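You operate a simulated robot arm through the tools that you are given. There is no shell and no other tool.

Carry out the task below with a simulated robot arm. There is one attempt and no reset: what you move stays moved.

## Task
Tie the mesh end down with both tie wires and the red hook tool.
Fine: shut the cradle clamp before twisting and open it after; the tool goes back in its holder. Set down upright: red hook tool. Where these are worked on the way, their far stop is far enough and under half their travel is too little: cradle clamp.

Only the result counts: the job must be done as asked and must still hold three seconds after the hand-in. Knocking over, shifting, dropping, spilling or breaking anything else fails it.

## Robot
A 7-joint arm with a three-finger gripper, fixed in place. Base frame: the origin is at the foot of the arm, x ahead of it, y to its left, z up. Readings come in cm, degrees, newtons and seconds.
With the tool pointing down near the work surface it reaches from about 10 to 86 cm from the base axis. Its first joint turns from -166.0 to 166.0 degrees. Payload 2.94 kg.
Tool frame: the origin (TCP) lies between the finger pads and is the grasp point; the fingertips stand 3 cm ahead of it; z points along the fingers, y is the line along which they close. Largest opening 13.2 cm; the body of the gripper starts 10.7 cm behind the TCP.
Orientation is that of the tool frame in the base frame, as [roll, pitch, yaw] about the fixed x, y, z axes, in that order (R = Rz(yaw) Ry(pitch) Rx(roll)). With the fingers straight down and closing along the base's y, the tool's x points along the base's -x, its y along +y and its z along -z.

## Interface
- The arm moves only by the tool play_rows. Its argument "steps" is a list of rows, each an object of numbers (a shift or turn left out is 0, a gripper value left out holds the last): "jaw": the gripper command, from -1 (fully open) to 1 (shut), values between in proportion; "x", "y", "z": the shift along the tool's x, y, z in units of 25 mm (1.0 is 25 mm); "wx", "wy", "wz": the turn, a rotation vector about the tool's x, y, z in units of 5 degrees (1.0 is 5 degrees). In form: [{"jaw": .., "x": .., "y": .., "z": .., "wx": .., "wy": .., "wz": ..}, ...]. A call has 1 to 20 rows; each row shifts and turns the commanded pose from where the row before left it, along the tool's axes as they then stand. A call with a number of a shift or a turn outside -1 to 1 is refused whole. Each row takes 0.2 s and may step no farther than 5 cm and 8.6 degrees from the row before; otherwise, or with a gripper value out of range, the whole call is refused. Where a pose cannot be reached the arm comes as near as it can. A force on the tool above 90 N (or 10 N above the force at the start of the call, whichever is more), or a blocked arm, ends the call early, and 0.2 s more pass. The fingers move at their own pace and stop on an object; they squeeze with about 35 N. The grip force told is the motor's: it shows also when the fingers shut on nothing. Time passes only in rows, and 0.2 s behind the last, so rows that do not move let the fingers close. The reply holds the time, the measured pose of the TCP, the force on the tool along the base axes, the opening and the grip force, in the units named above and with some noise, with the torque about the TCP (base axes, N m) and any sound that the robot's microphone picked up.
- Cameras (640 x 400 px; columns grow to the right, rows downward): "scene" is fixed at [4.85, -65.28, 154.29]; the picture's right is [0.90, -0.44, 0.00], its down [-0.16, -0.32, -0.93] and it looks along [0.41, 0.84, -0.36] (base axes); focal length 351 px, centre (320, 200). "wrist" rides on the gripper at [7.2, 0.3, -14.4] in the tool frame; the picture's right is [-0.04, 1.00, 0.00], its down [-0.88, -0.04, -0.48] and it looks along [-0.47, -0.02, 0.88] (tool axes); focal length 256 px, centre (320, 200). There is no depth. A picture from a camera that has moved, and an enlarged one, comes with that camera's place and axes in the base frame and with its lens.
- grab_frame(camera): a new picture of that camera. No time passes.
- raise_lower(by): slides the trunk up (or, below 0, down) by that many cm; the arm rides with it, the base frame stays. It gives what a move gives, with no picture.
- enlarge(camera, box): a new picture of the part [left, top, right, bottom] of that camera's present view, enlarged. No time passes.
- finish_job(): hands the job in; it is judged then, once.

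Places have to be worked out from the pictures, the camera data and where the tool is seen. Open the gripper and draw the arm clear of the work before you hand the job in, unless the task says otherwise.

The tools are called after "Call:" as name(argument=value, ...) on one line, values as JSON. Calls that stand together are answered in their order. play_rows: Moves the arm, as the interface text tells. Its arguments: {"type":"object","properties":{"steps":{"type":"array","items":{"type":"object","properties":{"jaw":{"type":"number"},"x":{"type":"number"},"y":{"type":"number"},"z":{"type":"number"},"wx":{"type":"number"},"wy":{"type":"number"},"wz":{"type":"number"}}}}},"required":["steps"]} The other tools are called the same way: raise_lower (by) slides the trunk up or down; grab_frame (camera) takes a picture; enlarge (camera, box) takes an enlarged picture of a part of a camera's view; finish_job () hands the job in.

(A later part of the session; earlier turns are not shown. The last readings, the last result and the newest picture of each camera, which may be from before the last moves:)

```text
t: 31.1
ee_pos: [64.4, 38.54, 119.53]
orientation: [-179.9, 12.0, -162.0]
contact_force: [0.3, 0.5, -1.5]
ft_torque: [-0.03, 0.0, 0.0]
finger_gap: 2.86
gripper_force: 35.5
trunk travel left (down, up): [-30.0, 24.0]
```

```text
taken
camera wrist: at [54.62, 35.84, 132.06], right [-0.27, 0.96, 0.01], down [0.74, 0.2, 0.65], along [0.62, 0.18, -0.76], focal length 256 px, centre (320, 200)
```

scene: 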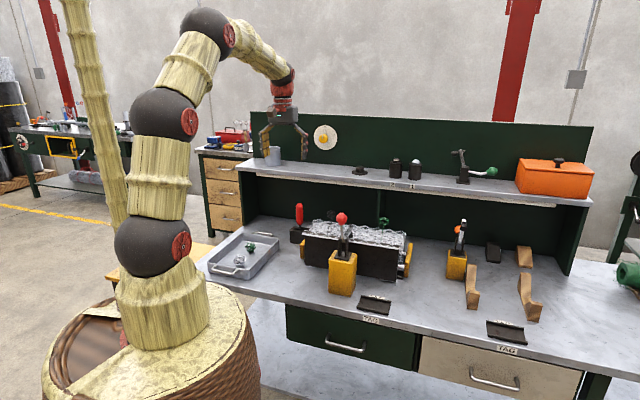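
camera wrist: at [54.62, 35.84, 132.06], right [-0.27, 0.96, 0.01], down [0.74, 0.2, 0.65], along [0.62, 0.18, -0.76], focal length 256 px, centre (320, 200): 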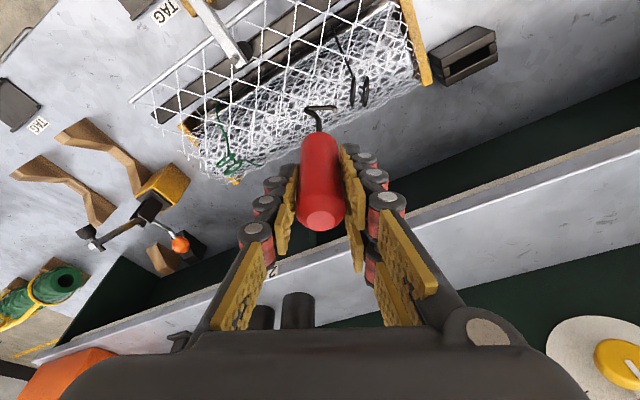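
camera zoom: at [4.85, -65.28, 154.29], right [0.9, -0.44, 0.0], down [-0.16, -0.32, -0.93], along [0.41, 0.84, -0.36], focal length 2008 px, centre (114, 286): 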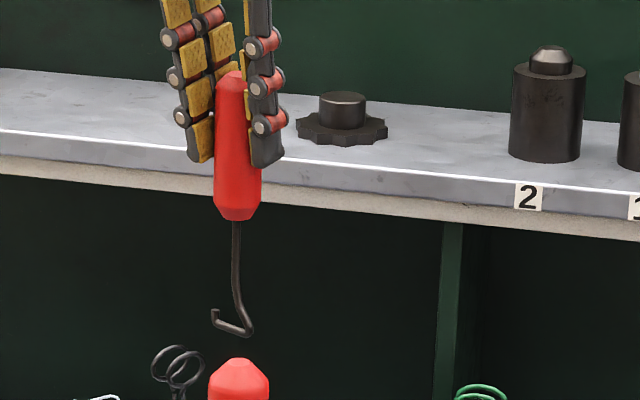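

I zoom on hook and black loops in the wrist view to measure their relative position.

Call:
enlarge(camera="wrist", box=[280, 60, 408, 140])

Call:
enlarge(camera="scene", box=[316, 195, 364, 225])

```text
5.00 times, centred on (344, 100) of wrist
camera zoom: at [54.62, 35.84, 132.06], right [-0.27, 0.96, 0.01], down [0.74, 0.2, 0.65], along [0.62, 0.18, -0.76], focal length 1280 px, centre (200, 700)
```

zoom: 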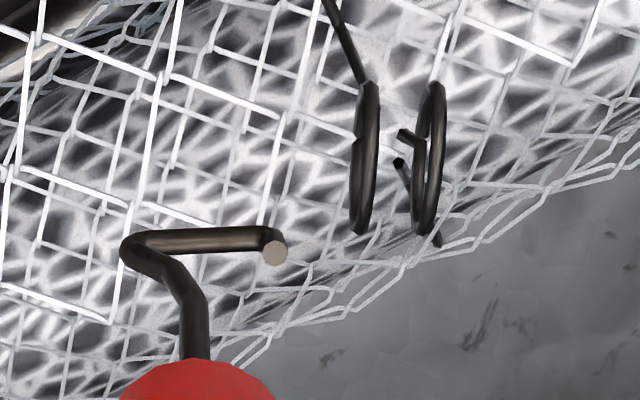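

```text
13.33 times, centred on (340, 210) of scene
camera zoom: at [4.85, -65.28, 154.29], right [0.9, -0.44, 0.0], down [-0.16, -0.32, -0.93], along [0.41, 0.84, -0.36], focal length 4685 px, centre (53, 67)
```

zoom: 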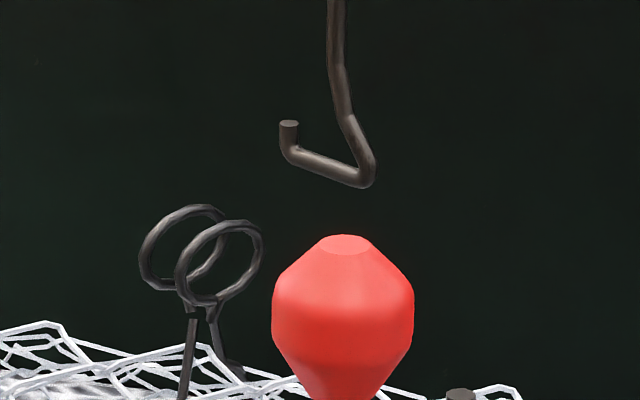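

Alignment is close: ring centres A(14.35, 74.26, 101.2), B(13.03, 75.0, 101.2); prong mid at (17.9, 72.8, 105.2). I trim yaw by −2.3°, shift 0.5 cm sideways and lower the prong to loop height, still 2 cm short of the first loop.

Call:
play_rows(steps=[{"jaw": 1, "wx": 0.096, "wz": 0.45}, {"x": 0.2, "z": -0.042}, {"x": 0.09, "z": 0.425}, {"x": 0.09, "z": 0.425}, {"x": 0.09, "z": 0.425}, {"x": 0.09, "z": 0.425}, {}])

Call:
enlarge(camera="wrist", box=[280, 60, 408, 140])

Call:
enlarge(camera="scene", box=[316, 195, 364, 225])

```text
t: 32.8
ee_pos: [64.01, 38.37, 115.24]
orientation: [179.9, 12.0, -164.3]
contact_force: [-0.2, -0.3, -0.8]
ft_torque: [0.0, 0.02, 0.03]
finger_gap: 2.87
gripper_force: 34.6
trunk travel left (down, up): [-30.0, 24.0]
```

```text
5.00 times, centred on (344, 100) of wrist
camera zoom: at [54.09, 36.08, 127.71], right [-0.23, 0.97, 0.01], down [0.74, 0.17, 0.65], along [0.63, 0.15, -0.76], focal length 1280 px, centre (200, 700)
```

zoom: 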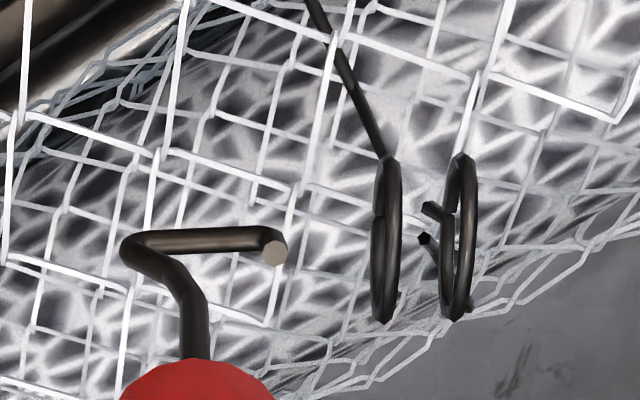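

```text
13.33 times, centred on (340, 210) of scene
camera zoom: at [4.85, -65.28, 154.29], right [0.9, -0.44, 0.0], down [-0.16, -0.32, -0.93], along [0.41, 0.84, -0.36], focal length 4685 px, centre (53, 67)
```

zoom: 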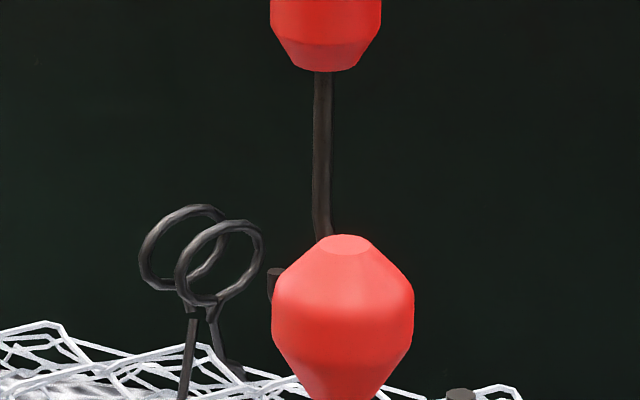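

The prong is now level with and centred on both loops. I raise it 1.5 mm and slide in through the first loop.

Call:
play_rows(steps=[{"jaw": 1, "x": -0.012, "z": -0.06}, {"y": 0.2}, {"y": 0.2}, {"y": 0.2}, {"y": 0.2}, {"y": 0.2}, {}])

Call:
enlarge(camera="wrist", box=[280, 60, 408, 140])

Call:
enlarge(camera="scene", box=[316, 195, 364, 225])

```text
t: 34.4
ee_pos: [63.28, 40.49, 115.54]
orientation: [-179.9, 12.1, -164.3]
contact_force: [4.5, -14.1, 3.4]
ft_torque: [-1.86, -0.58, -0.02]
finger_gap: 2.96
gripper_force: 35.2
trunk travel left (down, up): [-30.0, 24.0]
```

```text
5.00 times, centred on (344, 100) of wrist
camera zoom: at [53.48, 38.24, 128.02], right [-0.23, 0.97, 0.01], down [0.74, 0.17, 0.65], along [0.63, 0.15, -0.76], focal length 1280 px, centre (200, 700)
```

zoom: 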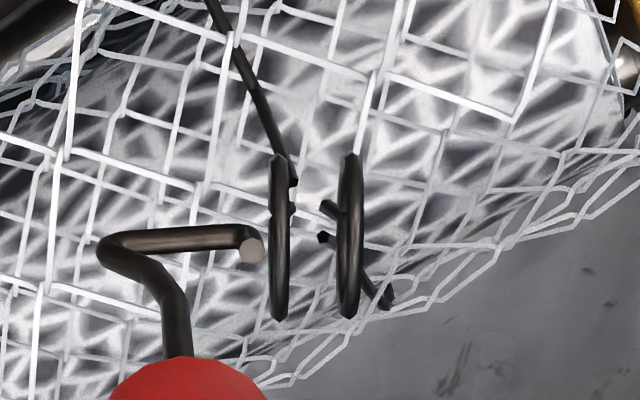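

```text
13.33 times, centred on (340, 210) of scene
camera zoom: at [4.85, -65.28, 154.29], right [0.9, -0.44, 0.0], down [-0.16, -0.32, -0.93], along [0.41, 0.84, -0.36], focal length 4685 px, centre (53, 67)
```

zoom: 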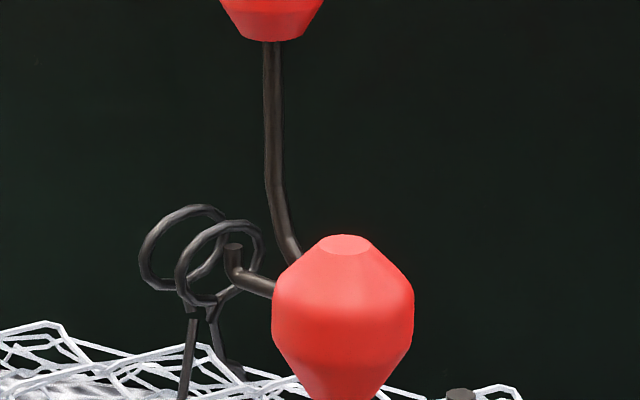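

The tip met resistance (14 N) right at the first loop's plane. I look closer before deciding how to correct.

Call:
enlarge(camera="wrist", box=[316, 84, 364, 114])

Call:
enlarge(camera="scene", box=[324, 205, 348, 220])

```text
13.33 times, centred on (340, 99) of wrist
camera zoom: at [53.48, 38.24, 128.02], right [-0.23, 0.97, 0.01], down [0.74, 0.17, 0.65], along [0.63, 0.15, -0.76], focal length 3413 px, centre (53, 1547)
```

zoom: 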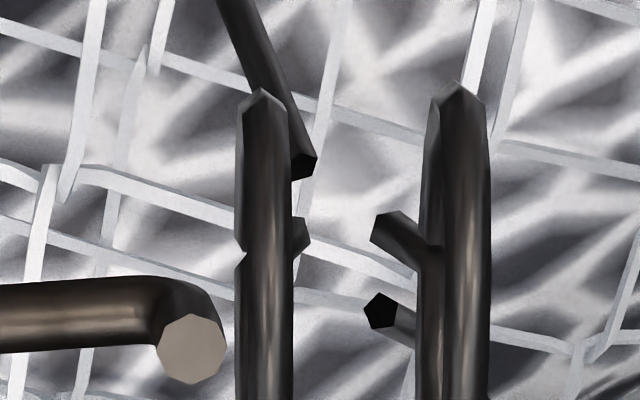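

```text
16.00 times, centred on (336, 212) of scene
camera zoom: at [4.85, -65.28, 154.29], right [0.9, -0.44, 0.0], down [-0.16, -0.32, -0.93], along [0.41, 0.84, -0.36], focal length 5622 px, centre (64, 0)
```

zoom: 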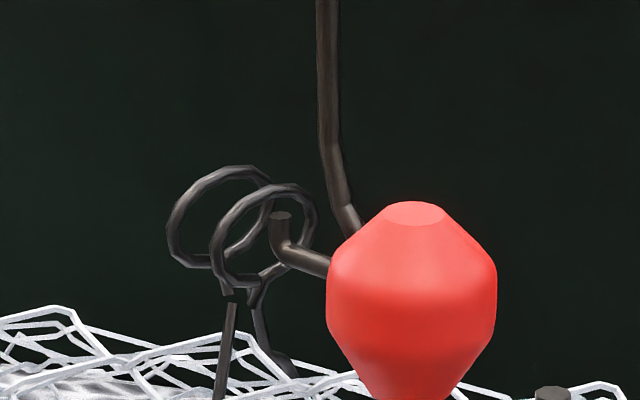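

The contact point computes to about z≈101.8, i.e. near the upturned tip's end. I back off 0.8 cm, to re-measure the heights without load.

Call:
play_rows(steps=[{"jaw": 1, "y": -0.16}, {"y": -0.16}, {}, {}])

Call:
enlarge(camera="scene", box=[324, 200, 348, 215])

Call:
enlarge(camera="scene", box=[324, 205, 348, 220])

Call:
enlarge(camera="wrist", box=[280, 60, 408, 140])

```text
t: 35.4
ee_pos: [63.34, 39.93, 115.44]
orientation: [180.0, 12.0, -164.3]
contact_force: [0.3, 1.0, -0.8]
ft_torque: [0.01, 0.0, -0.01]
finger_gap: 2.89
gripper_force: 34.8
trunk travel left (down, up): [-30.0, 24.0]
```

```text
16.00 times, centred on (336, 208) of scene
camera zoom: at [4.85, -65.28, 154.29], right [0.9, -0.44, 0.0], down [-0.16, -0.32, -0.93], along [0.41, 0.84, -0.36], focal length 5622 px, centre (64, 80)
```

zoom: 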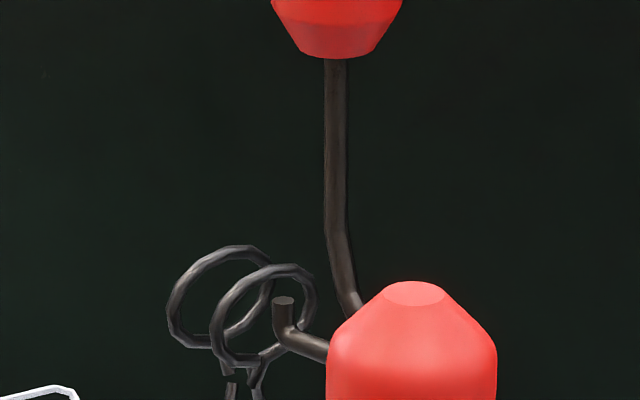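

```text
16.00 times, centred on (336, 212) of scene
camera zoom: at [4.85, -65.28, 154.29], right [0.9, -0.44, 0.0], down [-0.16, -0.32, -0.93], along [0.41, 0.84, -0.36], focal length 5622 px, centre (64, 0)
```

zoom: 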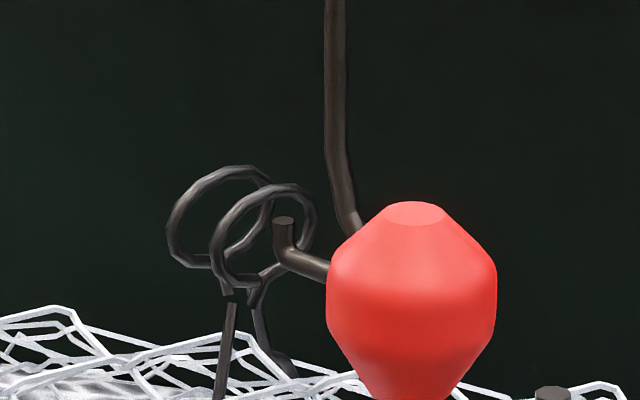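

```text
5.00 times, centred on (344, 100) of wrist
camera zoom: at [53.57, 37.7, 127.94], right [-0.23, 0.97, 0.01], down [0.74, 0.17, 0.65], along [0.63, 0.16, -0.76], focal length 1280 px, centre (200, 700)
```

zoom: 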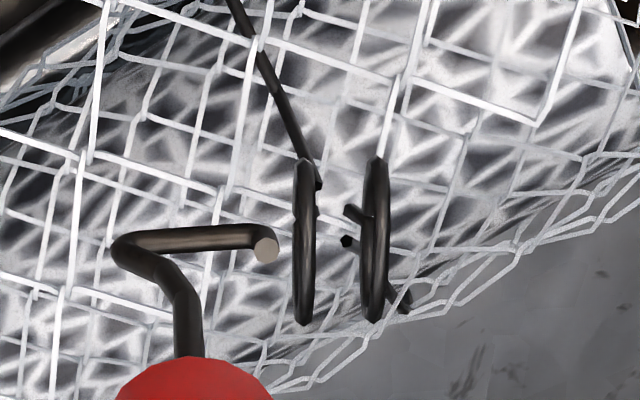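

Unloaded, the tip end sits ~0.6 cm above loop centre and centred sideways. I lower 2.5 mm and try again gently.

Call:
play_rows(steps=[{"jaw": 1, "x": 0.021, "z": 0.1}, {"y": 0.12}, {"y": 0.12}, {"y": 0.12}, {}])

Call:
enlarge(camera="wrist", box=[280, 60, 408, 140])

Call:
enlarge(camera="scene", box=[324, 205, 348, 220])

```text
t: 36.5
ee_pos: [63.24, 40.74, 115.17]
orientation: [-180.0, 12.1, -164.3]
contact_force: [4.1, -14.9, 4.9]
ft_torque: [-2.01, -0.65, -0.07]
finger_gap: 3.02
gripper_force: 35.2
trunk travel left (down, up): [-30.0, 24.0]
```

```text
5.00 times, centred on (344, 100) of wrist
camera zoom: at [53.45, 38.33, 127.74], right [-0.23, 0.97, 0.01], down [0.74, 0.17, 0.65], along [0.63, 0.15, -0.76], focal length 1280 px, centre (200, 700)
```

zoom: 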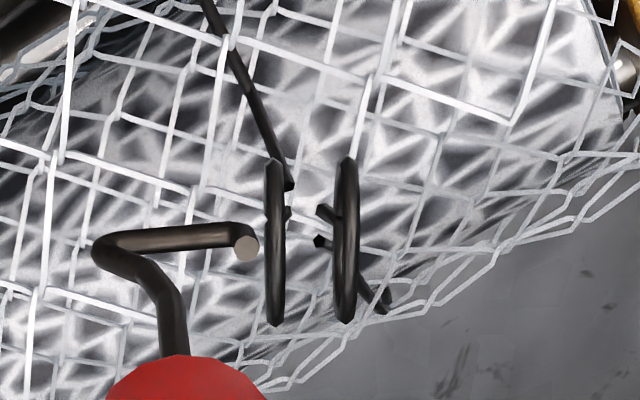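

```text
16.00 times, centred on (336, 212) of scene
camera zoom: at [4.85, -65.28, 154.29], right [0.9, -0.44, 0.0], down [-0.16, -0.32, -0.93], along [0.41, 0.84, -0.36], focal length 5622 px, centre (64, 0)
```

zoom: 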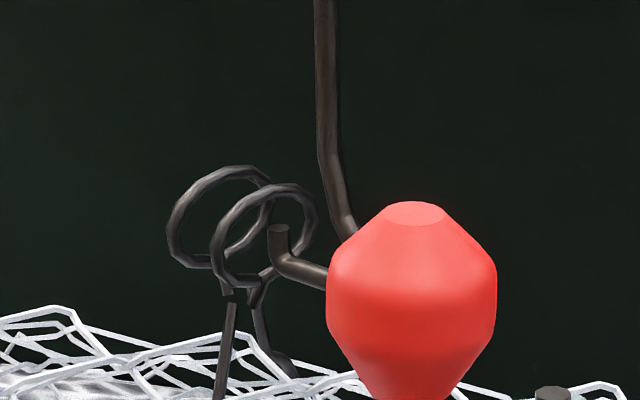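

Comparing with the scene view, this second try had the bend hitting the lower rim (upward force), and the first try was also slightly low. I back off, raise to ~4.5 mm above this, and check before pushing.

Call:
play_rows(steps=[{"jaw": 1, "y": -0.16}, {"y": -0.2}, {"x": -0.038, "z": -0.18}, {}, {}])

Call:
enlarge(camera="scene", box=[324, 205, 348, 220])

Call:
enlarge(camera="wrist", box=[316, 80, 380, 120])

```text
t: 37.8
ee_pos: [63.38, 40.03, 115.6]
orientation: [180.0, 12.0, -164.3]
contact_force: [-0.9, 0.7, -0.7]
ft_torque: [-0.01, 0.03, -0.03]
finger_gap: 2.89
gripper_force: 35.1
trunk travel left (down, up): [-30.0, 24.0]
```

```text
16.00 times, centred on (336, 212) of scene
camera zoom: at [4.85, -65.28, 154.29], right [0.9, -0.44, 0.0], down [-0.16, -0.32, -0.93], along [0.41, 0.84, -0.36], focal length 5622 px, centre (64, 0)
```

zoom: 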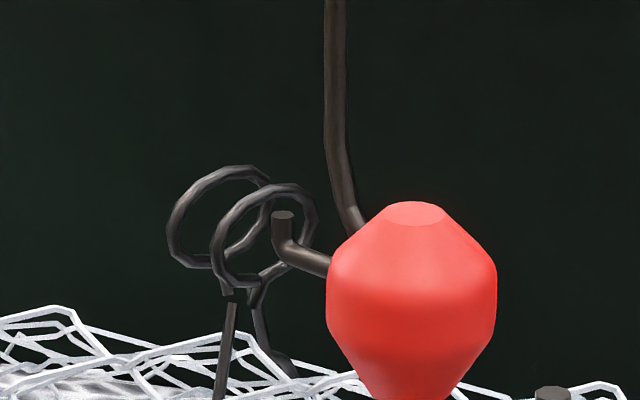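

```text
10.00 times, centred on (348, 100) of wrist
camera zoom: at [53.6, 37.72, 128.08], right [-0.23, 0.97, 0.01], down [0.74, 0.17, 0.65], along [0.63, 0.15, -0.76], focal length 2560 px, centre (40, 1200)
```

zoom: 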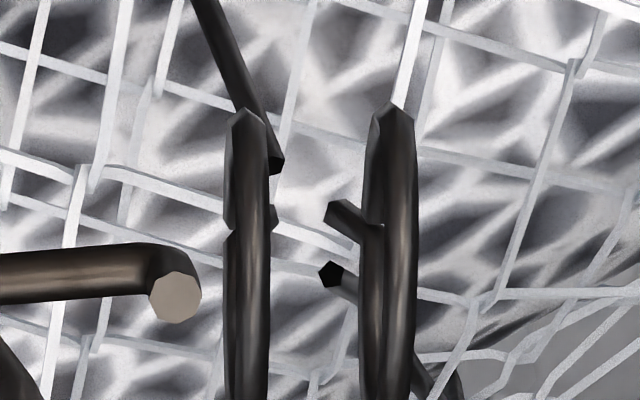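

Now the tip end is ~0.12 cm under the upper rim and the bend 0.4 cm above the lower rim (visual). I try a gentle push at this height.

Call:
play_rows(steps=[{"jaw": 1, "y": 0.1}, {"y": 0.1}, {"y": 0.08}, {}])

Call:
enlarge(camera="scene", box=[324, 205, 348, 220])

Call:
enlarge(camera="wrist", box=[316, 80, 380, 120])

```text
t: 38.8
ee_pos: [63.23, 40.39, 115.64]
orientation: [-180.0, 11.9, -164.3]
contact_force: [4.6, -12.7, 1.9]
ft_torque: [-1.63, -0.69, -0.05]
finger_gap: 2.96
gripper_force: 35.4
trunk travel left (down, up): [-30.0, 24.0]
```

```text
16.00 times, centred on (336, 212) of scene
camera zoom: at [4.85, -65.28, 154.29], right [0.9, -0.44, 0.0], down [-0.16, -0.32, -0.93], along [0.41, 0.84, -0.36], focal length 5622 px, centre (64, 0)
```

zoom: 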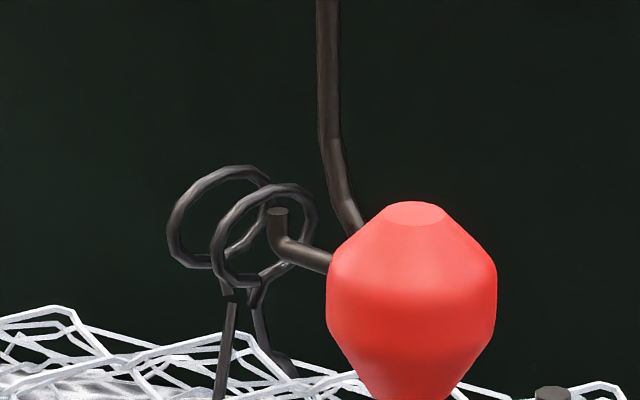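

```text
10.00 times, centred on (348, 100) of wrist
camera zoom: at [53.5, 38.18, 128.16], right [-0.23, 0.97, 0.01], down [0.74, 0.17, 0.65], along [0.63, 0.15, -0.76], focal length 2560 px, centre (40, 1200)
```

zoom: 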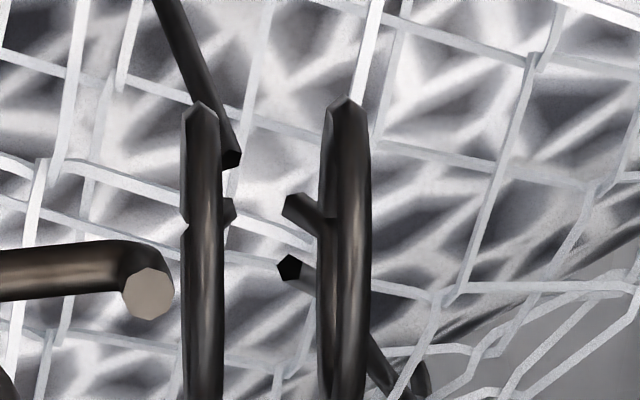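

Contact height moved up with the tool (≈102.2 now, ≈100.8 when low), so it really is a hole with rims and my window is between. I back off, and retry at the mid-height of about 115.3.

Call:
play_rows(steps=[{"jaw": 1, "y": -0.14}, {"y": -0.14}, {"x": 0.024, "z": 0.113}, {}, {"y": 0.1}, {"y": 0.1}, {"y": 0.1}, {}])

Call:
enlarge(camera="scene", box=[324, 205, 348, 220])

Call:
enlarge(camera="wrist", box=[316, 80, 380, 120])

```text
t: 40.5
ee_pos: [63.23, 40.5, 115.46]
orientation: [179.9, 12.0, -164.3]
contact_force: [6.7, -12.8, 2.9]
ft_torque: [-1.76, -0.76, -0.06]
finger_gap: 2.98
gripper_force: 34.7
trunk travel left (down, up): [-30.0, 24.0]
```

```text
16.00 times, centred on (336, 212) of scene
camera zoom: at [4.85, -65.28, 154.29], right [0.9, -0.44, 0.0], down [-0.16, -0.32, -0.93], along [0.41, 0.84, -0.36], focal length 5622 px, centre (64, 0)
```

zoom: 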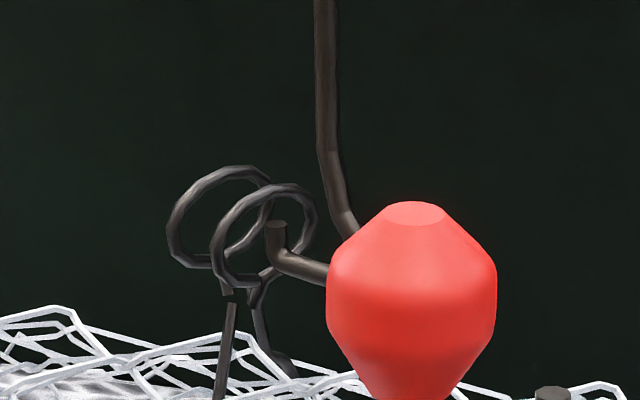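

```text
10.00 times, centred on (348, 100) of wrist
camera zoom: at [53.48, 38.25, 127.88], right [-0.23, 0.97, 0.01], down [0.74, 0.17, 0.65], along [0.63, 0.15, -0.76], focal length 2560 px, centre (40, 1200)
```

zoom: 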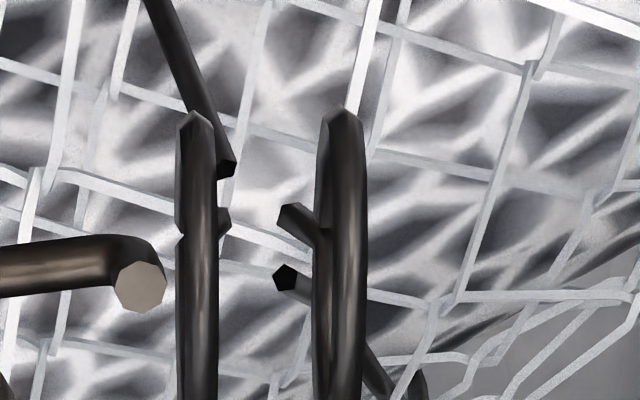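

Blocked again at the same plane regardless of height, so the loop may not be an open obstacle. I back off slightly and make a small turn to see whether the loops already follow the hook.

Call:
play_rows(steps=[{"jaw": 1, "y": -0.1}, {"y": -0.06}, {"wx": -0.208, "wz": -0.978}, {"wx": -0.208, "wz": -0.978}, {"wx": -0.208, "wz": -0.978}, {}])

Call:
enlarge(camera="scene", box=[324, 205, 348, 220])

Call:
enlarge(camera="wrist", box=[280, 60, 408, 140])

```text
t: 42.0
ee_pos: [63.26, 40.44, 115.19]
orientation: [-180.0, 12.0, -149.3]
contact_force: [1.7, -2.6, -1.4]
ft_torque: [-0.4, -0.23, 0.01]
finger_gap: 2.92
gripper_force: 34.3
trunk travel left (down, up): [-30.0, 24.0]
```

```text
16.00 times, centred on (336, 212) of scene
camera zoom: at [4.85, -65.28, 154.29], right [0.9, -0.44, 0.0], down [-0.16, -0.32, -0.93], along [0.41, 0.84, -0.36], focal length 5622 px, centre (64, 0)
```

zoom: 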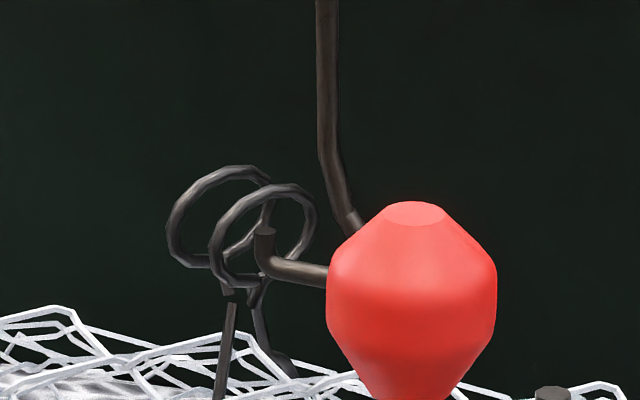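

```text
5.00 times, centred on (344, 100) of wrist
camera zoom: at [54.47, 35.6, 127.82], right [-0.47, 0.88, 0.01], down [0.67, 0.36, 0.65], along [0.57, 0.31, -0.76], focal length 1280 px, centre (200, 700)
```

zoom: 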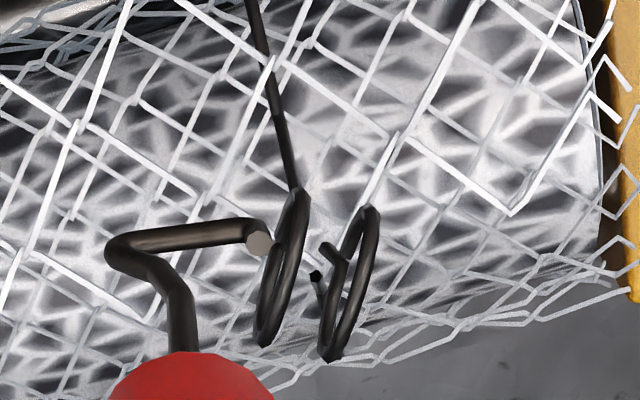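

The loops did not follow, and the tip is stopped ~0.1 cm before the loop's surface as by a wall. To find out what is solid there, I raise the hook, turn the prong parallel to the loop planes, and will probe the gap between the loops from above.

Call:
play_rows(steps=[{"jaw": 1, "y": -0.3}, {"x": -0.1, "z": -0.47}, {"x": -0.2, "z": -0.94}, {"wx": -0.208, "wz": -0.978}, {"wx": -0.208, "wz": -0.978}, {"wx": -0.208, "wz": -0.978}, {"wx": -0.208, "wz": -0.978}, {"wx": -0.208, "wz": -0.978}, {"wx": -0.208, "wz": -0.978}, {"wx": -0.208, "wz": -0.978}, {"wx": -0.208, "wz": -0.978}, {"wx": -0.208, "wz": -0.978}, {"wx": -0.208, "wz": -0.978}, {"wx": -0.208, "wz": -0.978}, {"wx": -0.208, "wz": -0.978}, {"wx": -0.208, "wz": -0.978}, {"wx": -0.208, "wz": -0.978}, {"wx": -0.208, "wz": -0.978}, {}])

Call:
grab_frame(camera="wrist")

Call:
enlarge(camera="scene", box=[316, 195, 364, 225])

Call:
grab_frame(camera="scene")

```text
t: 46.0
ee_pos: [63.71, 39.63, 118.86]
orientation: [179.9, 12.0, -74.3]
contact_force: [0.7, 1.7, -1.1]
ft_torque: [0.04, 0.01, 0.02]
finger_gap: 2.84
gripper_force: 35.1
trunk travel left (down, up): [-30.0, 24.0]
```

```text
taken
camera wrist: at [66.07, 30.05, 131.42], right [-0.97, -0.23, 0.01], down [-0.17, 0.74, 0.65], along [-0.16, 0.63, -0.76], focal length 256 px, centre (320, 200)
```

wrist: 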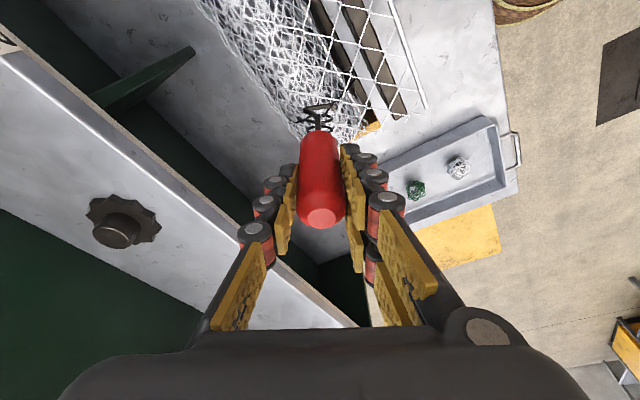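

```text
13.33 times, centred on (340, 210) of scene
camera zoom: at [4.85, -65.28, 154.29], right [0.9, -0.44, 0.0], down [-0.16, -0.32, -0.93], along [0.41, 0.84, -0.36], focal length 4685 px, centre (53, 67)
```

zoom: 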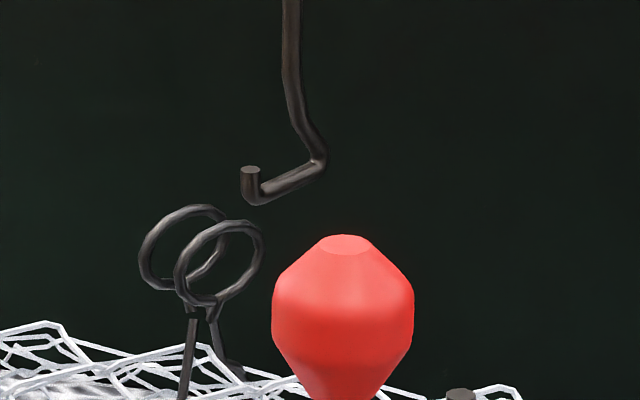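

```text
taken
```

scene: 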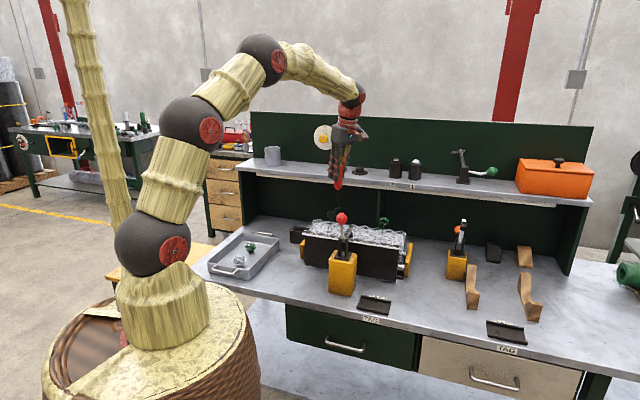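

This view looks along the loops' axis; I zoom in to see the loops' real shape face-on.

Call:
enlarge(camera="wrist", box=[284, 88, 364, 138])

```text
8.00 times, centred on (324, 113) of wrist
camera zoom: at [66.07, 30.05, 131.42], right [-0.97, -0.23, 0.01], down [-0.17, 0.74, 0.65], along [-0.16, 0.63, -0.76], focal length 2048 px, centre (288, 896)
```

zoom: 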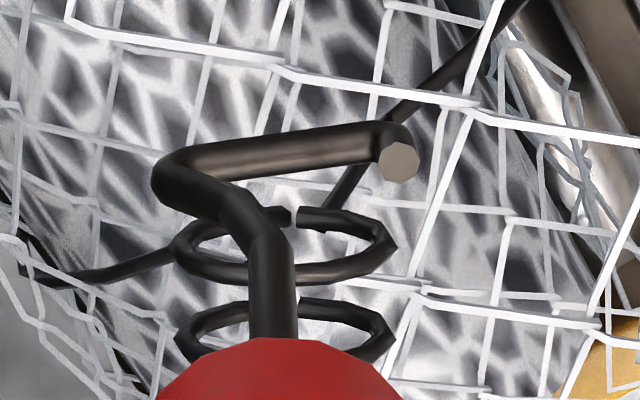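

The loops are visibly open. I move the hook (prong parallel to the loops) over the gap between the two loops and look before lowering.

Call:
play_rows(steps=[{"jaw": 1, "x": -0.46, "y": 0.025, "z": 0.097}, {"x": -0.46, "y": 0.025, "z": 0.097}, {"x": -0.453, "y": 0.025, "z": 0.098}, {"x": 0.04, "z": 0.19}, {"x": 0.04, "z": 0.19}, {"x": 0.04, "z": 0.187}, {}])

Call:
enlarge(camera="wrist", box=[284, 88, 364, 138])

Call:
enlarge(camera="scene", box=[316, 195, 364, 225])

```text
t: 47.5
ee_pos: [62.59, 43.11, 117.37]
orientation: [180.0, 11.9, -74.3]
contact_force: [0.6, 0.2, -0.1]
ft_torque: [0.01, 0.02, -0.01]
finger_gap: 2.85
gripper_force: 34.6
trunk travel left (down, up): [-30.0, 24.0]
```

```text
8.00 times, centred on (324, 113) of wrist
camera zoom: at [64.96, 33.41, 129.96], right [-0.97, -0.23, 0.01], down [-0.17, 0.74, 0.65], along [-0.16, 0.63, -0.76], focal length 2048 px, centre (288, 896)
```

zoom: 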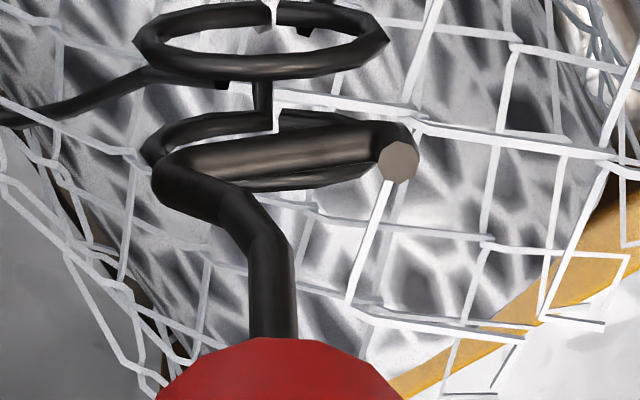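

```text
13.33 times, centred on (340, 210) of scene
camera zoom: at [4.85, -65.28, 154.29], right [0.9, -0.44, 0.0], down [-0.16, -0.32, -0.93], along [0.41, 0.84, -0.36], focal length 4685 px, centre (53, 67)
```

zoom: 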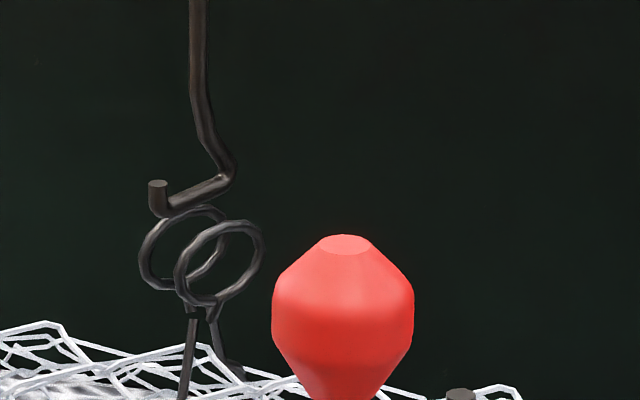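

The bar needs ~0.4 cm more toward the far loop to be mid-gap. I shift and lower gently between the loops.

Call:
play_rows(steps=[{"jaw": 1, "x": -0.156, "y": -0.1, "z": 0.033}, {}, {"x": 0.017, "z": 0.08}, {"x": 0.017, "z": 0.08}, {"x": 0.017, "z": 0.08}, {"x": 0.017, "z": 0.08}, {}])

Call:
enlarge(camera="wrist", box=[284, 88, 364, 138])

Call:
enlarge(camera="scene", box=[316, 195, 364, 225])

```text
t: 49.1
ee_pos: [62.68, 43.59, 117.07]
orientation: [-179.5, 12.1, -74.3]
contact_force: [3.6, 0.3, 25.7]
ft_torque: [-0.09, -0.15, 0.02]
finger_gap: 2.84
gripper_force: 35.2
trunk travel left (down, up): [-30.0, 24.0]
```

```text
8.00 times, centred on (324, 113) of wrist
camera zoom: at [65.03, 33.81, 129.58], right [-0.97, -0.23, 0.0], down [-0.17, 0.74, 0.65], along [-0.15, 0.63, -0.76], focal length 2048 px, centre (288, 896)
```

zoom: 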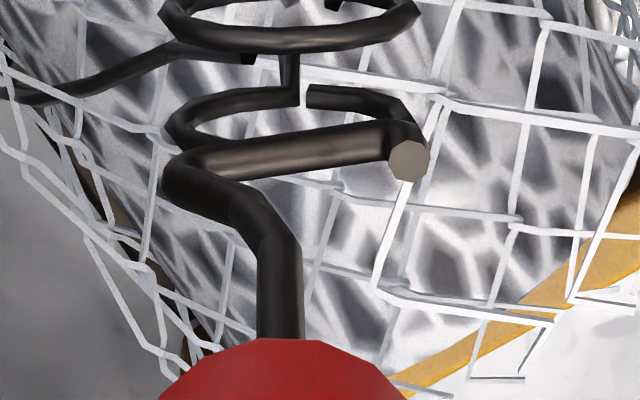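

```text
13.33 times, centred on (340, 210) of scene
camera zoom: at [4.85, -65.28, 154.29], right [0.9, -0.44, 0.0], down [-0.16, -0.32, -0.93], along [0.41, 0.84, -0.36], focal length 4685 px, centre (53, 67)
```

zoom: 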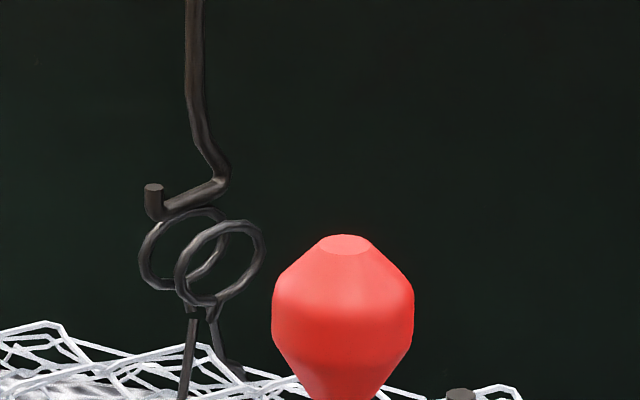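

Contact (26 N up) at the height of the top rims; triangulation puts the bar ~0.25 cm too near loop B. I lift slightly, shift back 0.25 cm and try once more.

Call:
play_rows(steps=[{"jaw": 1, "x": -0.06, "z": -0.28}, {"x": 0.098, "z": -0.021}, {}, {"x": 0.017, "z": 0.08}, {"x": 0.017, "z": 0.08}, {"x": 0.017, "z": 0.08}, {"x": 0.01, "z": 0.05}, {}])

Call:
enlarge(camera="wrist", box=[284, 88, 364, 138])

Call:
enlarge(camera="scene", box=[324, 200, 348, 215])

```text
t: 51.0
ee_pos: [62.72, 43.31, 117.05]
orientation: [-179.7, 12.2, -74.3]
contact_force: [-0.6, -2.5, 25.5]
ft_torque: [-0.27, -0.04, 0.03]
finger_gap: 2.88
gripper_force: 34.9
trunk travel left (down, up): [-30.0, 24.0]
```

```text
8.00 times, centred on (324, 113) of wrist
camera zoom: at [65.03, 33.54, 129.52], right [-0.97, -0.23, 0.0], down [-0.17, 0.74, 0.65], along [-0.15, 0.63, -0.76], focal length 2048 px, centre (288, 896)
```

zoom: 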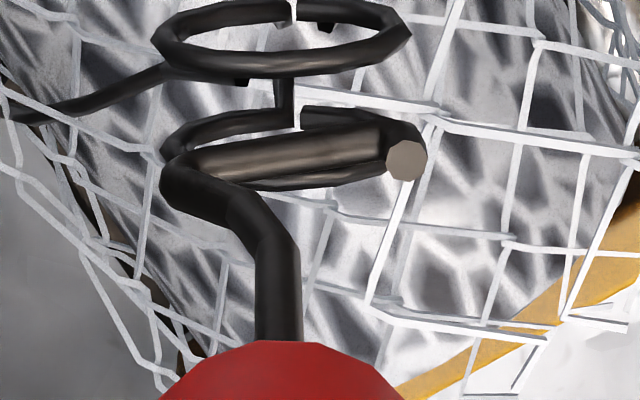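

```text
16.00 times, centred on (336, 208) of scene
camera zoom: at [4.85, -65.28, 154.29], right [0.9, -0.44, 0.0], down [-0.16, -0.32, -0.93], along [0.41, 0.84, -0.36], focal length 5622 px, centre (64, 80)
```

zoom: 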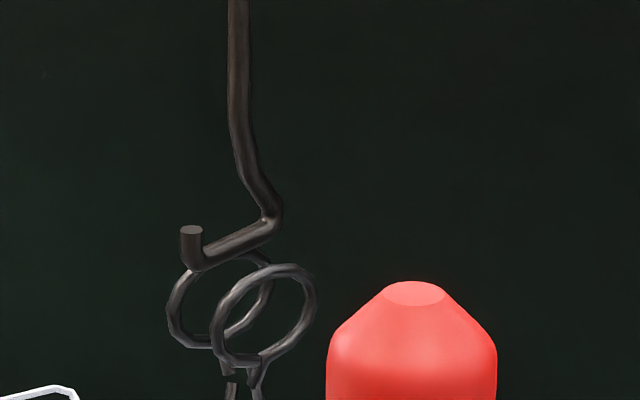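

Both contacts compute to lie just on the inner side of loop B's top. One more probe shifted 0.3 cm toward loop A will tell whether the gap itself is open.

Call:
play_rows(steps=[{"jaw": 1, "x": -0.06, "z": -0.28}, {"x": 0.117, "z": -0.025}, {}, {"x": 0.017, "z": 0.08}, {"x": 0.017, "z": 0.08}, {"x": 0.017, "z": 0.08}, {"x": 0.01, "z": 0.05}, {}])

Call:
enlarge(camera="wrist", box=[284, 88, 364, 138])

Call:
enlarge(camera="scene", box=[324, 200, 348, 215])

```text
t: 52.8
ee_pos: [62.9, 43.02, 116.54]
orientation: [-180.0, 12.0, -74.3]
contact_force: [-1.1, 0.5, -1.0]
ft_torque: [0.02, -0.02, 0.0]
finger_gap: 2.85
gripper_force: 34.9
trunk travel left (down, up): [-30.0, 24.0]
```

```text
8.00 times, centred on (324, 113) of wrist
camera zoom: at [65.23, 33.35, 129.09], right [-0.97, -0.23, 0.01], down [-0.17, 0.74, 0.65], along [-0.16, 0.63, -0.76], focal length 2048 px, centre (288, 896)
```

zoom: 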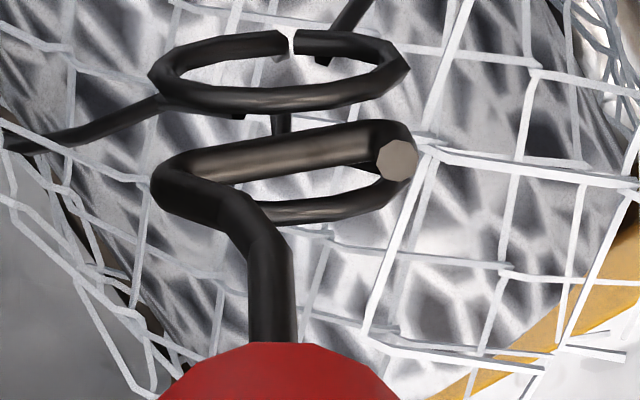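

```text
16.00 times, centred on (336, 208) of scene
camera zoom: at [4.85, -65.28, 154.29], right [0.9, -0.44, 0.0], down [-0.16, -0.32, -0.93], along [0.41, 0.84, -0.36], focal length 5622 px, centre (64, 80)
```

zoom: 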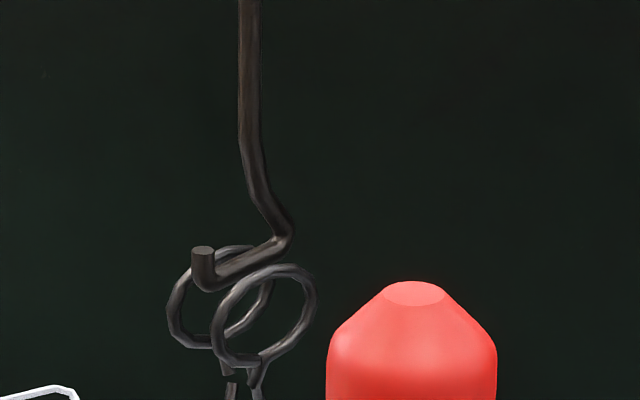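

No contact now: the bar dropped into the gap, below the rim tops, so the loops are separate bodies. I lower the bar to mid-height of the loops between them.

Call:
play_rows(steps=[{"jaw": 1, "x": 0.017, "z": 0.08}, {"x": 0.017, "z": 0.08}, {"x": 0.017, "z": 0.08}, {"x": 0.017, "z": 0.08}, {}])

Call:
enlarge(camera="wrist", box=[284, 88, 364, 138])

Call:
enlarge(camera="scene", box=[324, 200, 348, 215])

```text
t: 54.0
ee_pos: [62.82, 43.0, 115.75]
orientation: [180.0, 11.9, -74.3]
contact_force: [0.2, -0.3, -1.2]
ft_torque: [0.05, 0.0, 0.02]
finger_gap: 2.86
gripper_force: 34.6
trunk travel left (down, up): [-30.0, 24.0]
```

```text
8.00 times, centred on (324, 113) of wrist
camera zoom: at [65.22, 33.35, 128.3], right [-0.97, -0.23, 0.01], down [-0.17, 0.74, 0.65], along [-0.16, 0.63, -0.76], focal length 2048 px, centre (288, 896)
```

zoom: 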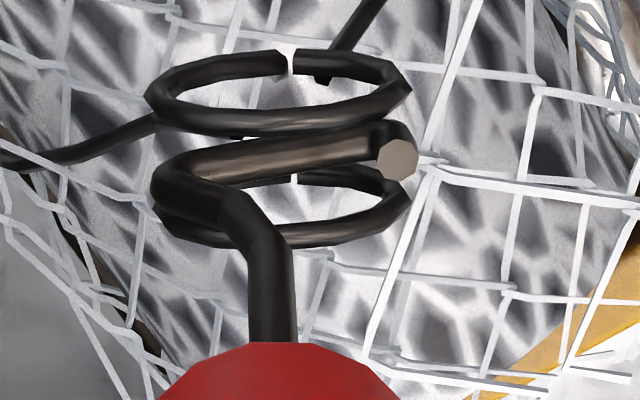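

```text
16.00 times, centred on (336, 208) of scene
camera zoom: at [4.85, -65.28, 154.29], right [0.9, -0.44, 0.0], down [-0.16, -0.32, -0.93], along [0.41, 0.84, -0.36], focal length 5622 px, centre (64, 80)
```

zoom: 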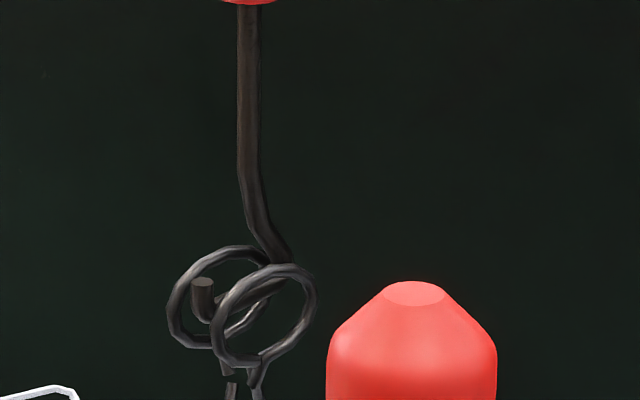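

The bar sits cleanly between the two loops with no contact. I now turn the tool 10° to see whether the loops turn with it.

Call:
play_rows(steps=[{"jaw": 1, "wx": -0.208, "wz": -0.978}, {"wx": -0.208, "wz": -0.978}, {"wx": -0.208, "wz": -0.978}, {}])

Call:
enlarge(camera="wrist", box=[284, 88, 364, 138])

Call:
enlarge(camera="scene", box=[324, 200, 348, 215])

```text
t: 55.0
ee_pos: [62.83, 42.94, 115.82]
orientation: [179.8, 12.0, -59.3]
contact_force: [0.2, -0.3, -0.1]
ft_torque: [-0.05, -0.03, 0.01]
finger_gap: 2.83
gripper_force: 34.9
trunk travel left (down, up): [-30.0, 24.0]
```

```text
8.00 times, centred on (324, 113) of wrist
camera zoom: at [67.66, 34.32, 128.29], right [-0.88, -0.47, 0.01], down [-0.36, 0.67, 0.65], along [-0.31, 0.57, -0.76], focal length 2048 px, centre (288, 896)
```

zoom: 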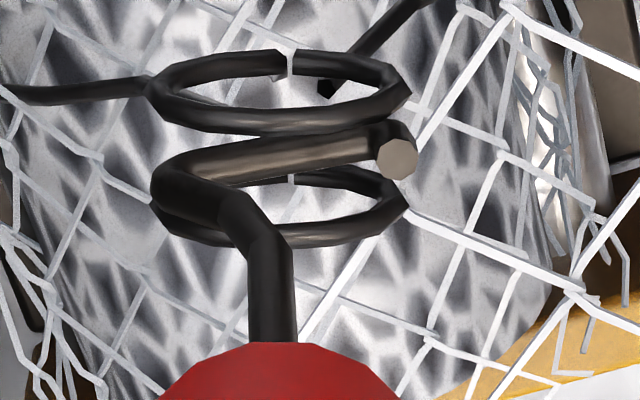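

```text
16.00 times, centred on (336, 208) of scene
camera zoom: at [4.85, -65.28, 154.29], right [0.9, -0.44, 0.0], down [-0.16, -0.32, -0.93], along [0.41, 0.84, -0.36], focal length 5622 px, centre (64, 80)
```

zoom: 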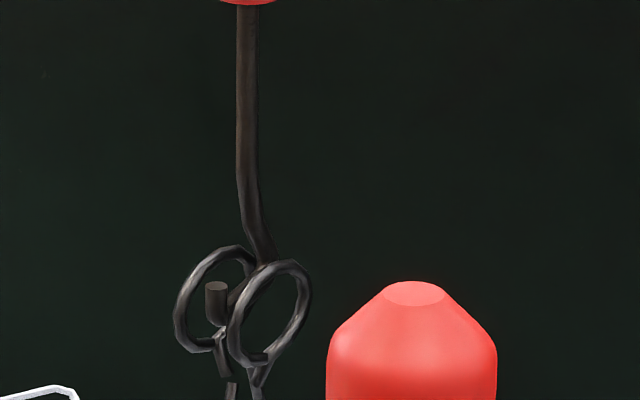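

The loops turned together with the hook: the wire is engaged. I keep twisting in this direction and watch the wire.

Call:
play_rows(steps=[{"jaw": 1, "wx": -0.208, "wz": -0.978}, {"wx": -0.208, "wz": -0.978}, {"wx": -0.208, "wz": -0.978}, {"wx": -0.208, "wz": -0.978}, {"wx": -0.208, "wz": -0.978}, {"wx": -0.208, "wz": -0.978}, {"wx": -0.208, "wz": -0.978}, {"wx": -0.208, "wz": -0.978}, {"wx": -0.208, "wz": -0.978}, {"wx": -0.208, "wz": -0.978}, {}])

Call:
enlarge(camera="wrist", box=[284, 88, 364, 138])

Call:
enlarge(camera="scene", box=[324, 205, 348, 220])

```text
t: 57.4
ee_pos: [62.84, 43.07, 115.87]
orientation: [-179.9, 12.0, -9.3]
contact_force: [-1.3, -0.3, -1.3]
ft_torque: [0.01, 0.12, -0.02]
finger_gap: 2.84
gripper_force: 34.9
trunk travel left (down, up): [-30.0, 24.0]
```

```text
8.00 times, centred on (324, 113) of wrist
camera zoom: at [72.66, 41.24, 128.32], right [-0.2, -0.98, 0.01], down [-0.74, 0.16, 0.65], along [-0.64, 0.12, -0.76], focal length 2048 px, centre (288, 896)
```

zoom: 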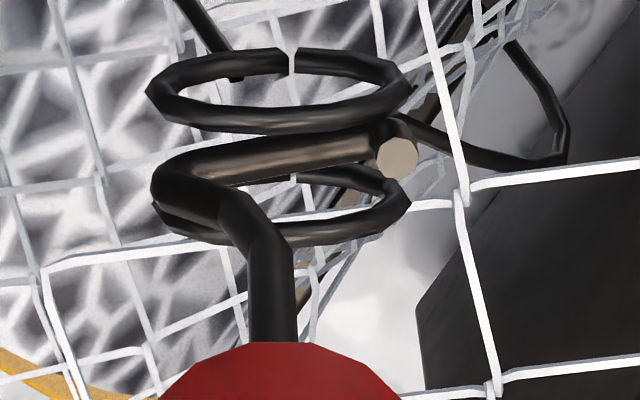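

```text
16.00 times, centred on (336, 212) of scene
camera zoom: at [4.85, -65.28, 154.29], right [0.9, -0.44, 0.0], down [-0.16, -0.32, -0.93], along [0.41, 0.84, -0.36], focal length 5622 px, centre (64, 0)
```

zoom: 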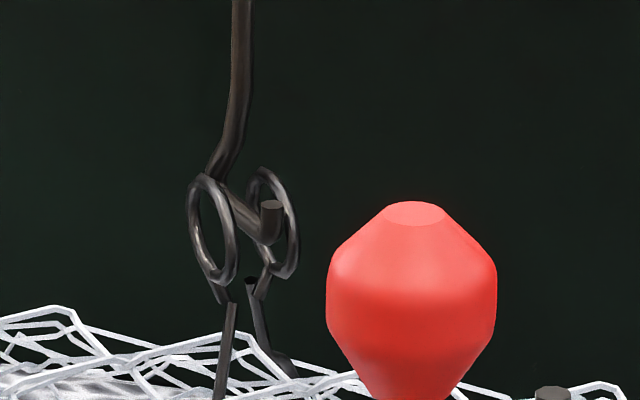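

Twisted 65° so far without resistance. I continue turning.

Call:
play_rows(steps=[{"jaw": 1, "wx": -0.208, "wz": -0.978}, {"wx": -0.208, "wz": -0.978}, {"wx": -0.208, "wz": -0.978}, {"wx": -0.208, "wz": -0.978}, {"wx": -0.208, "wz": -0.978}, {"wx": -0.208, "wz": -0.978}, {"wx": -0.208, "wz": -0.978}, {"wx": -0.208, "wz": -0.978}, {"wx": -0.208, "wz": -0.978}, {"wx": -0.208, "wz": -0.978}, {}])

Call:
enlarge(camera="wrist", box=[284, 88, 364, 138])

Call:
enlarge(camera="scene", box=[324, 205, 348, 220])

Call:
grab_frame(camera="scene")

```text
t: 59.8
ee_pos: [61.84, 45.97, 115.89]
orientation: [179.3, 12.1, 30.2]
contact_force: [-3.7, -0.7, -1.5]
ft_torque: [-0.11, 0.47, -0.07]
finger_gap: 2.76
gripper_force: 35.3
out of reach, approached as far as the arm can: row 8, 9, 10
trunk travel left (down, up): [-30.0, 24.0]
```

```text
8.00 times, centred on (324, 113) of wrist
camera zoom: at [70.47, 51.02, 128.4], right [0.47, -0.88, 0.02], down [-0.68, -0.34, 0.65], along [-0.57, -0.32, -0.76], focal length 2048 px, centre (288, 896)
```

zoom: 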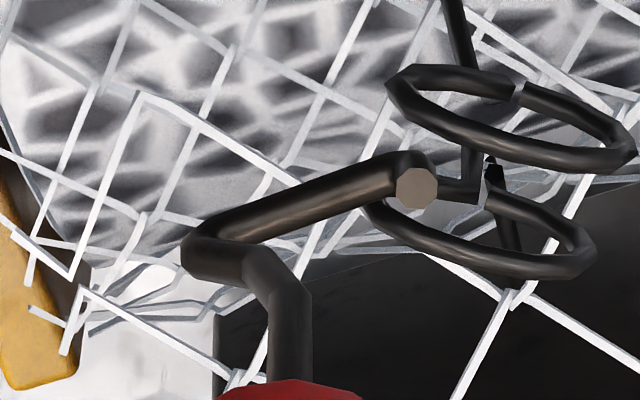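

```text
16.00 times, centred on (336, 212) of scene
camera zoom: at [4.85, -65.28, 154.29], right [0.9, -0.44, 0.0], down [-0.16, -0.32, -0.93], along [0.41, 0.84, -0.36], focal length 5622 px, centre (64, 0)
```

zoom: 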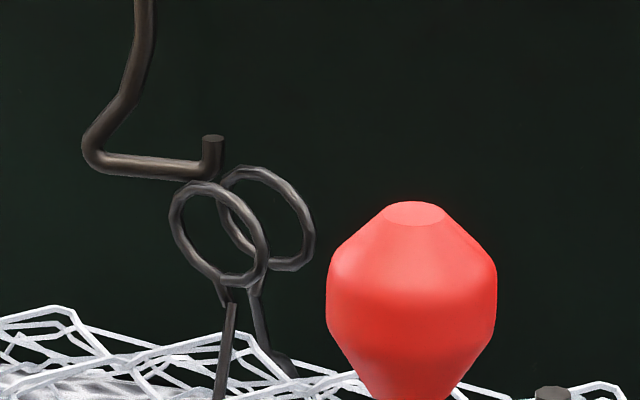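

```text
taken
```

scene: 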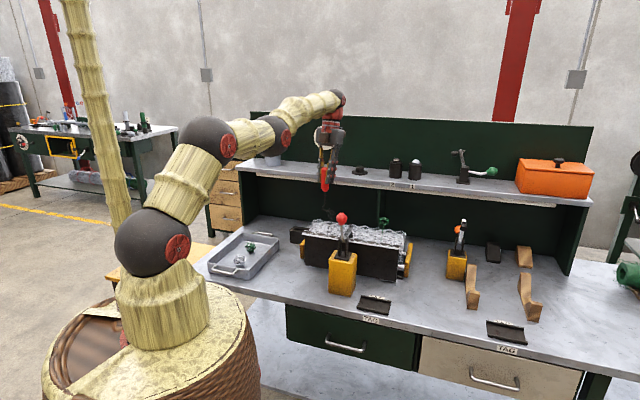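

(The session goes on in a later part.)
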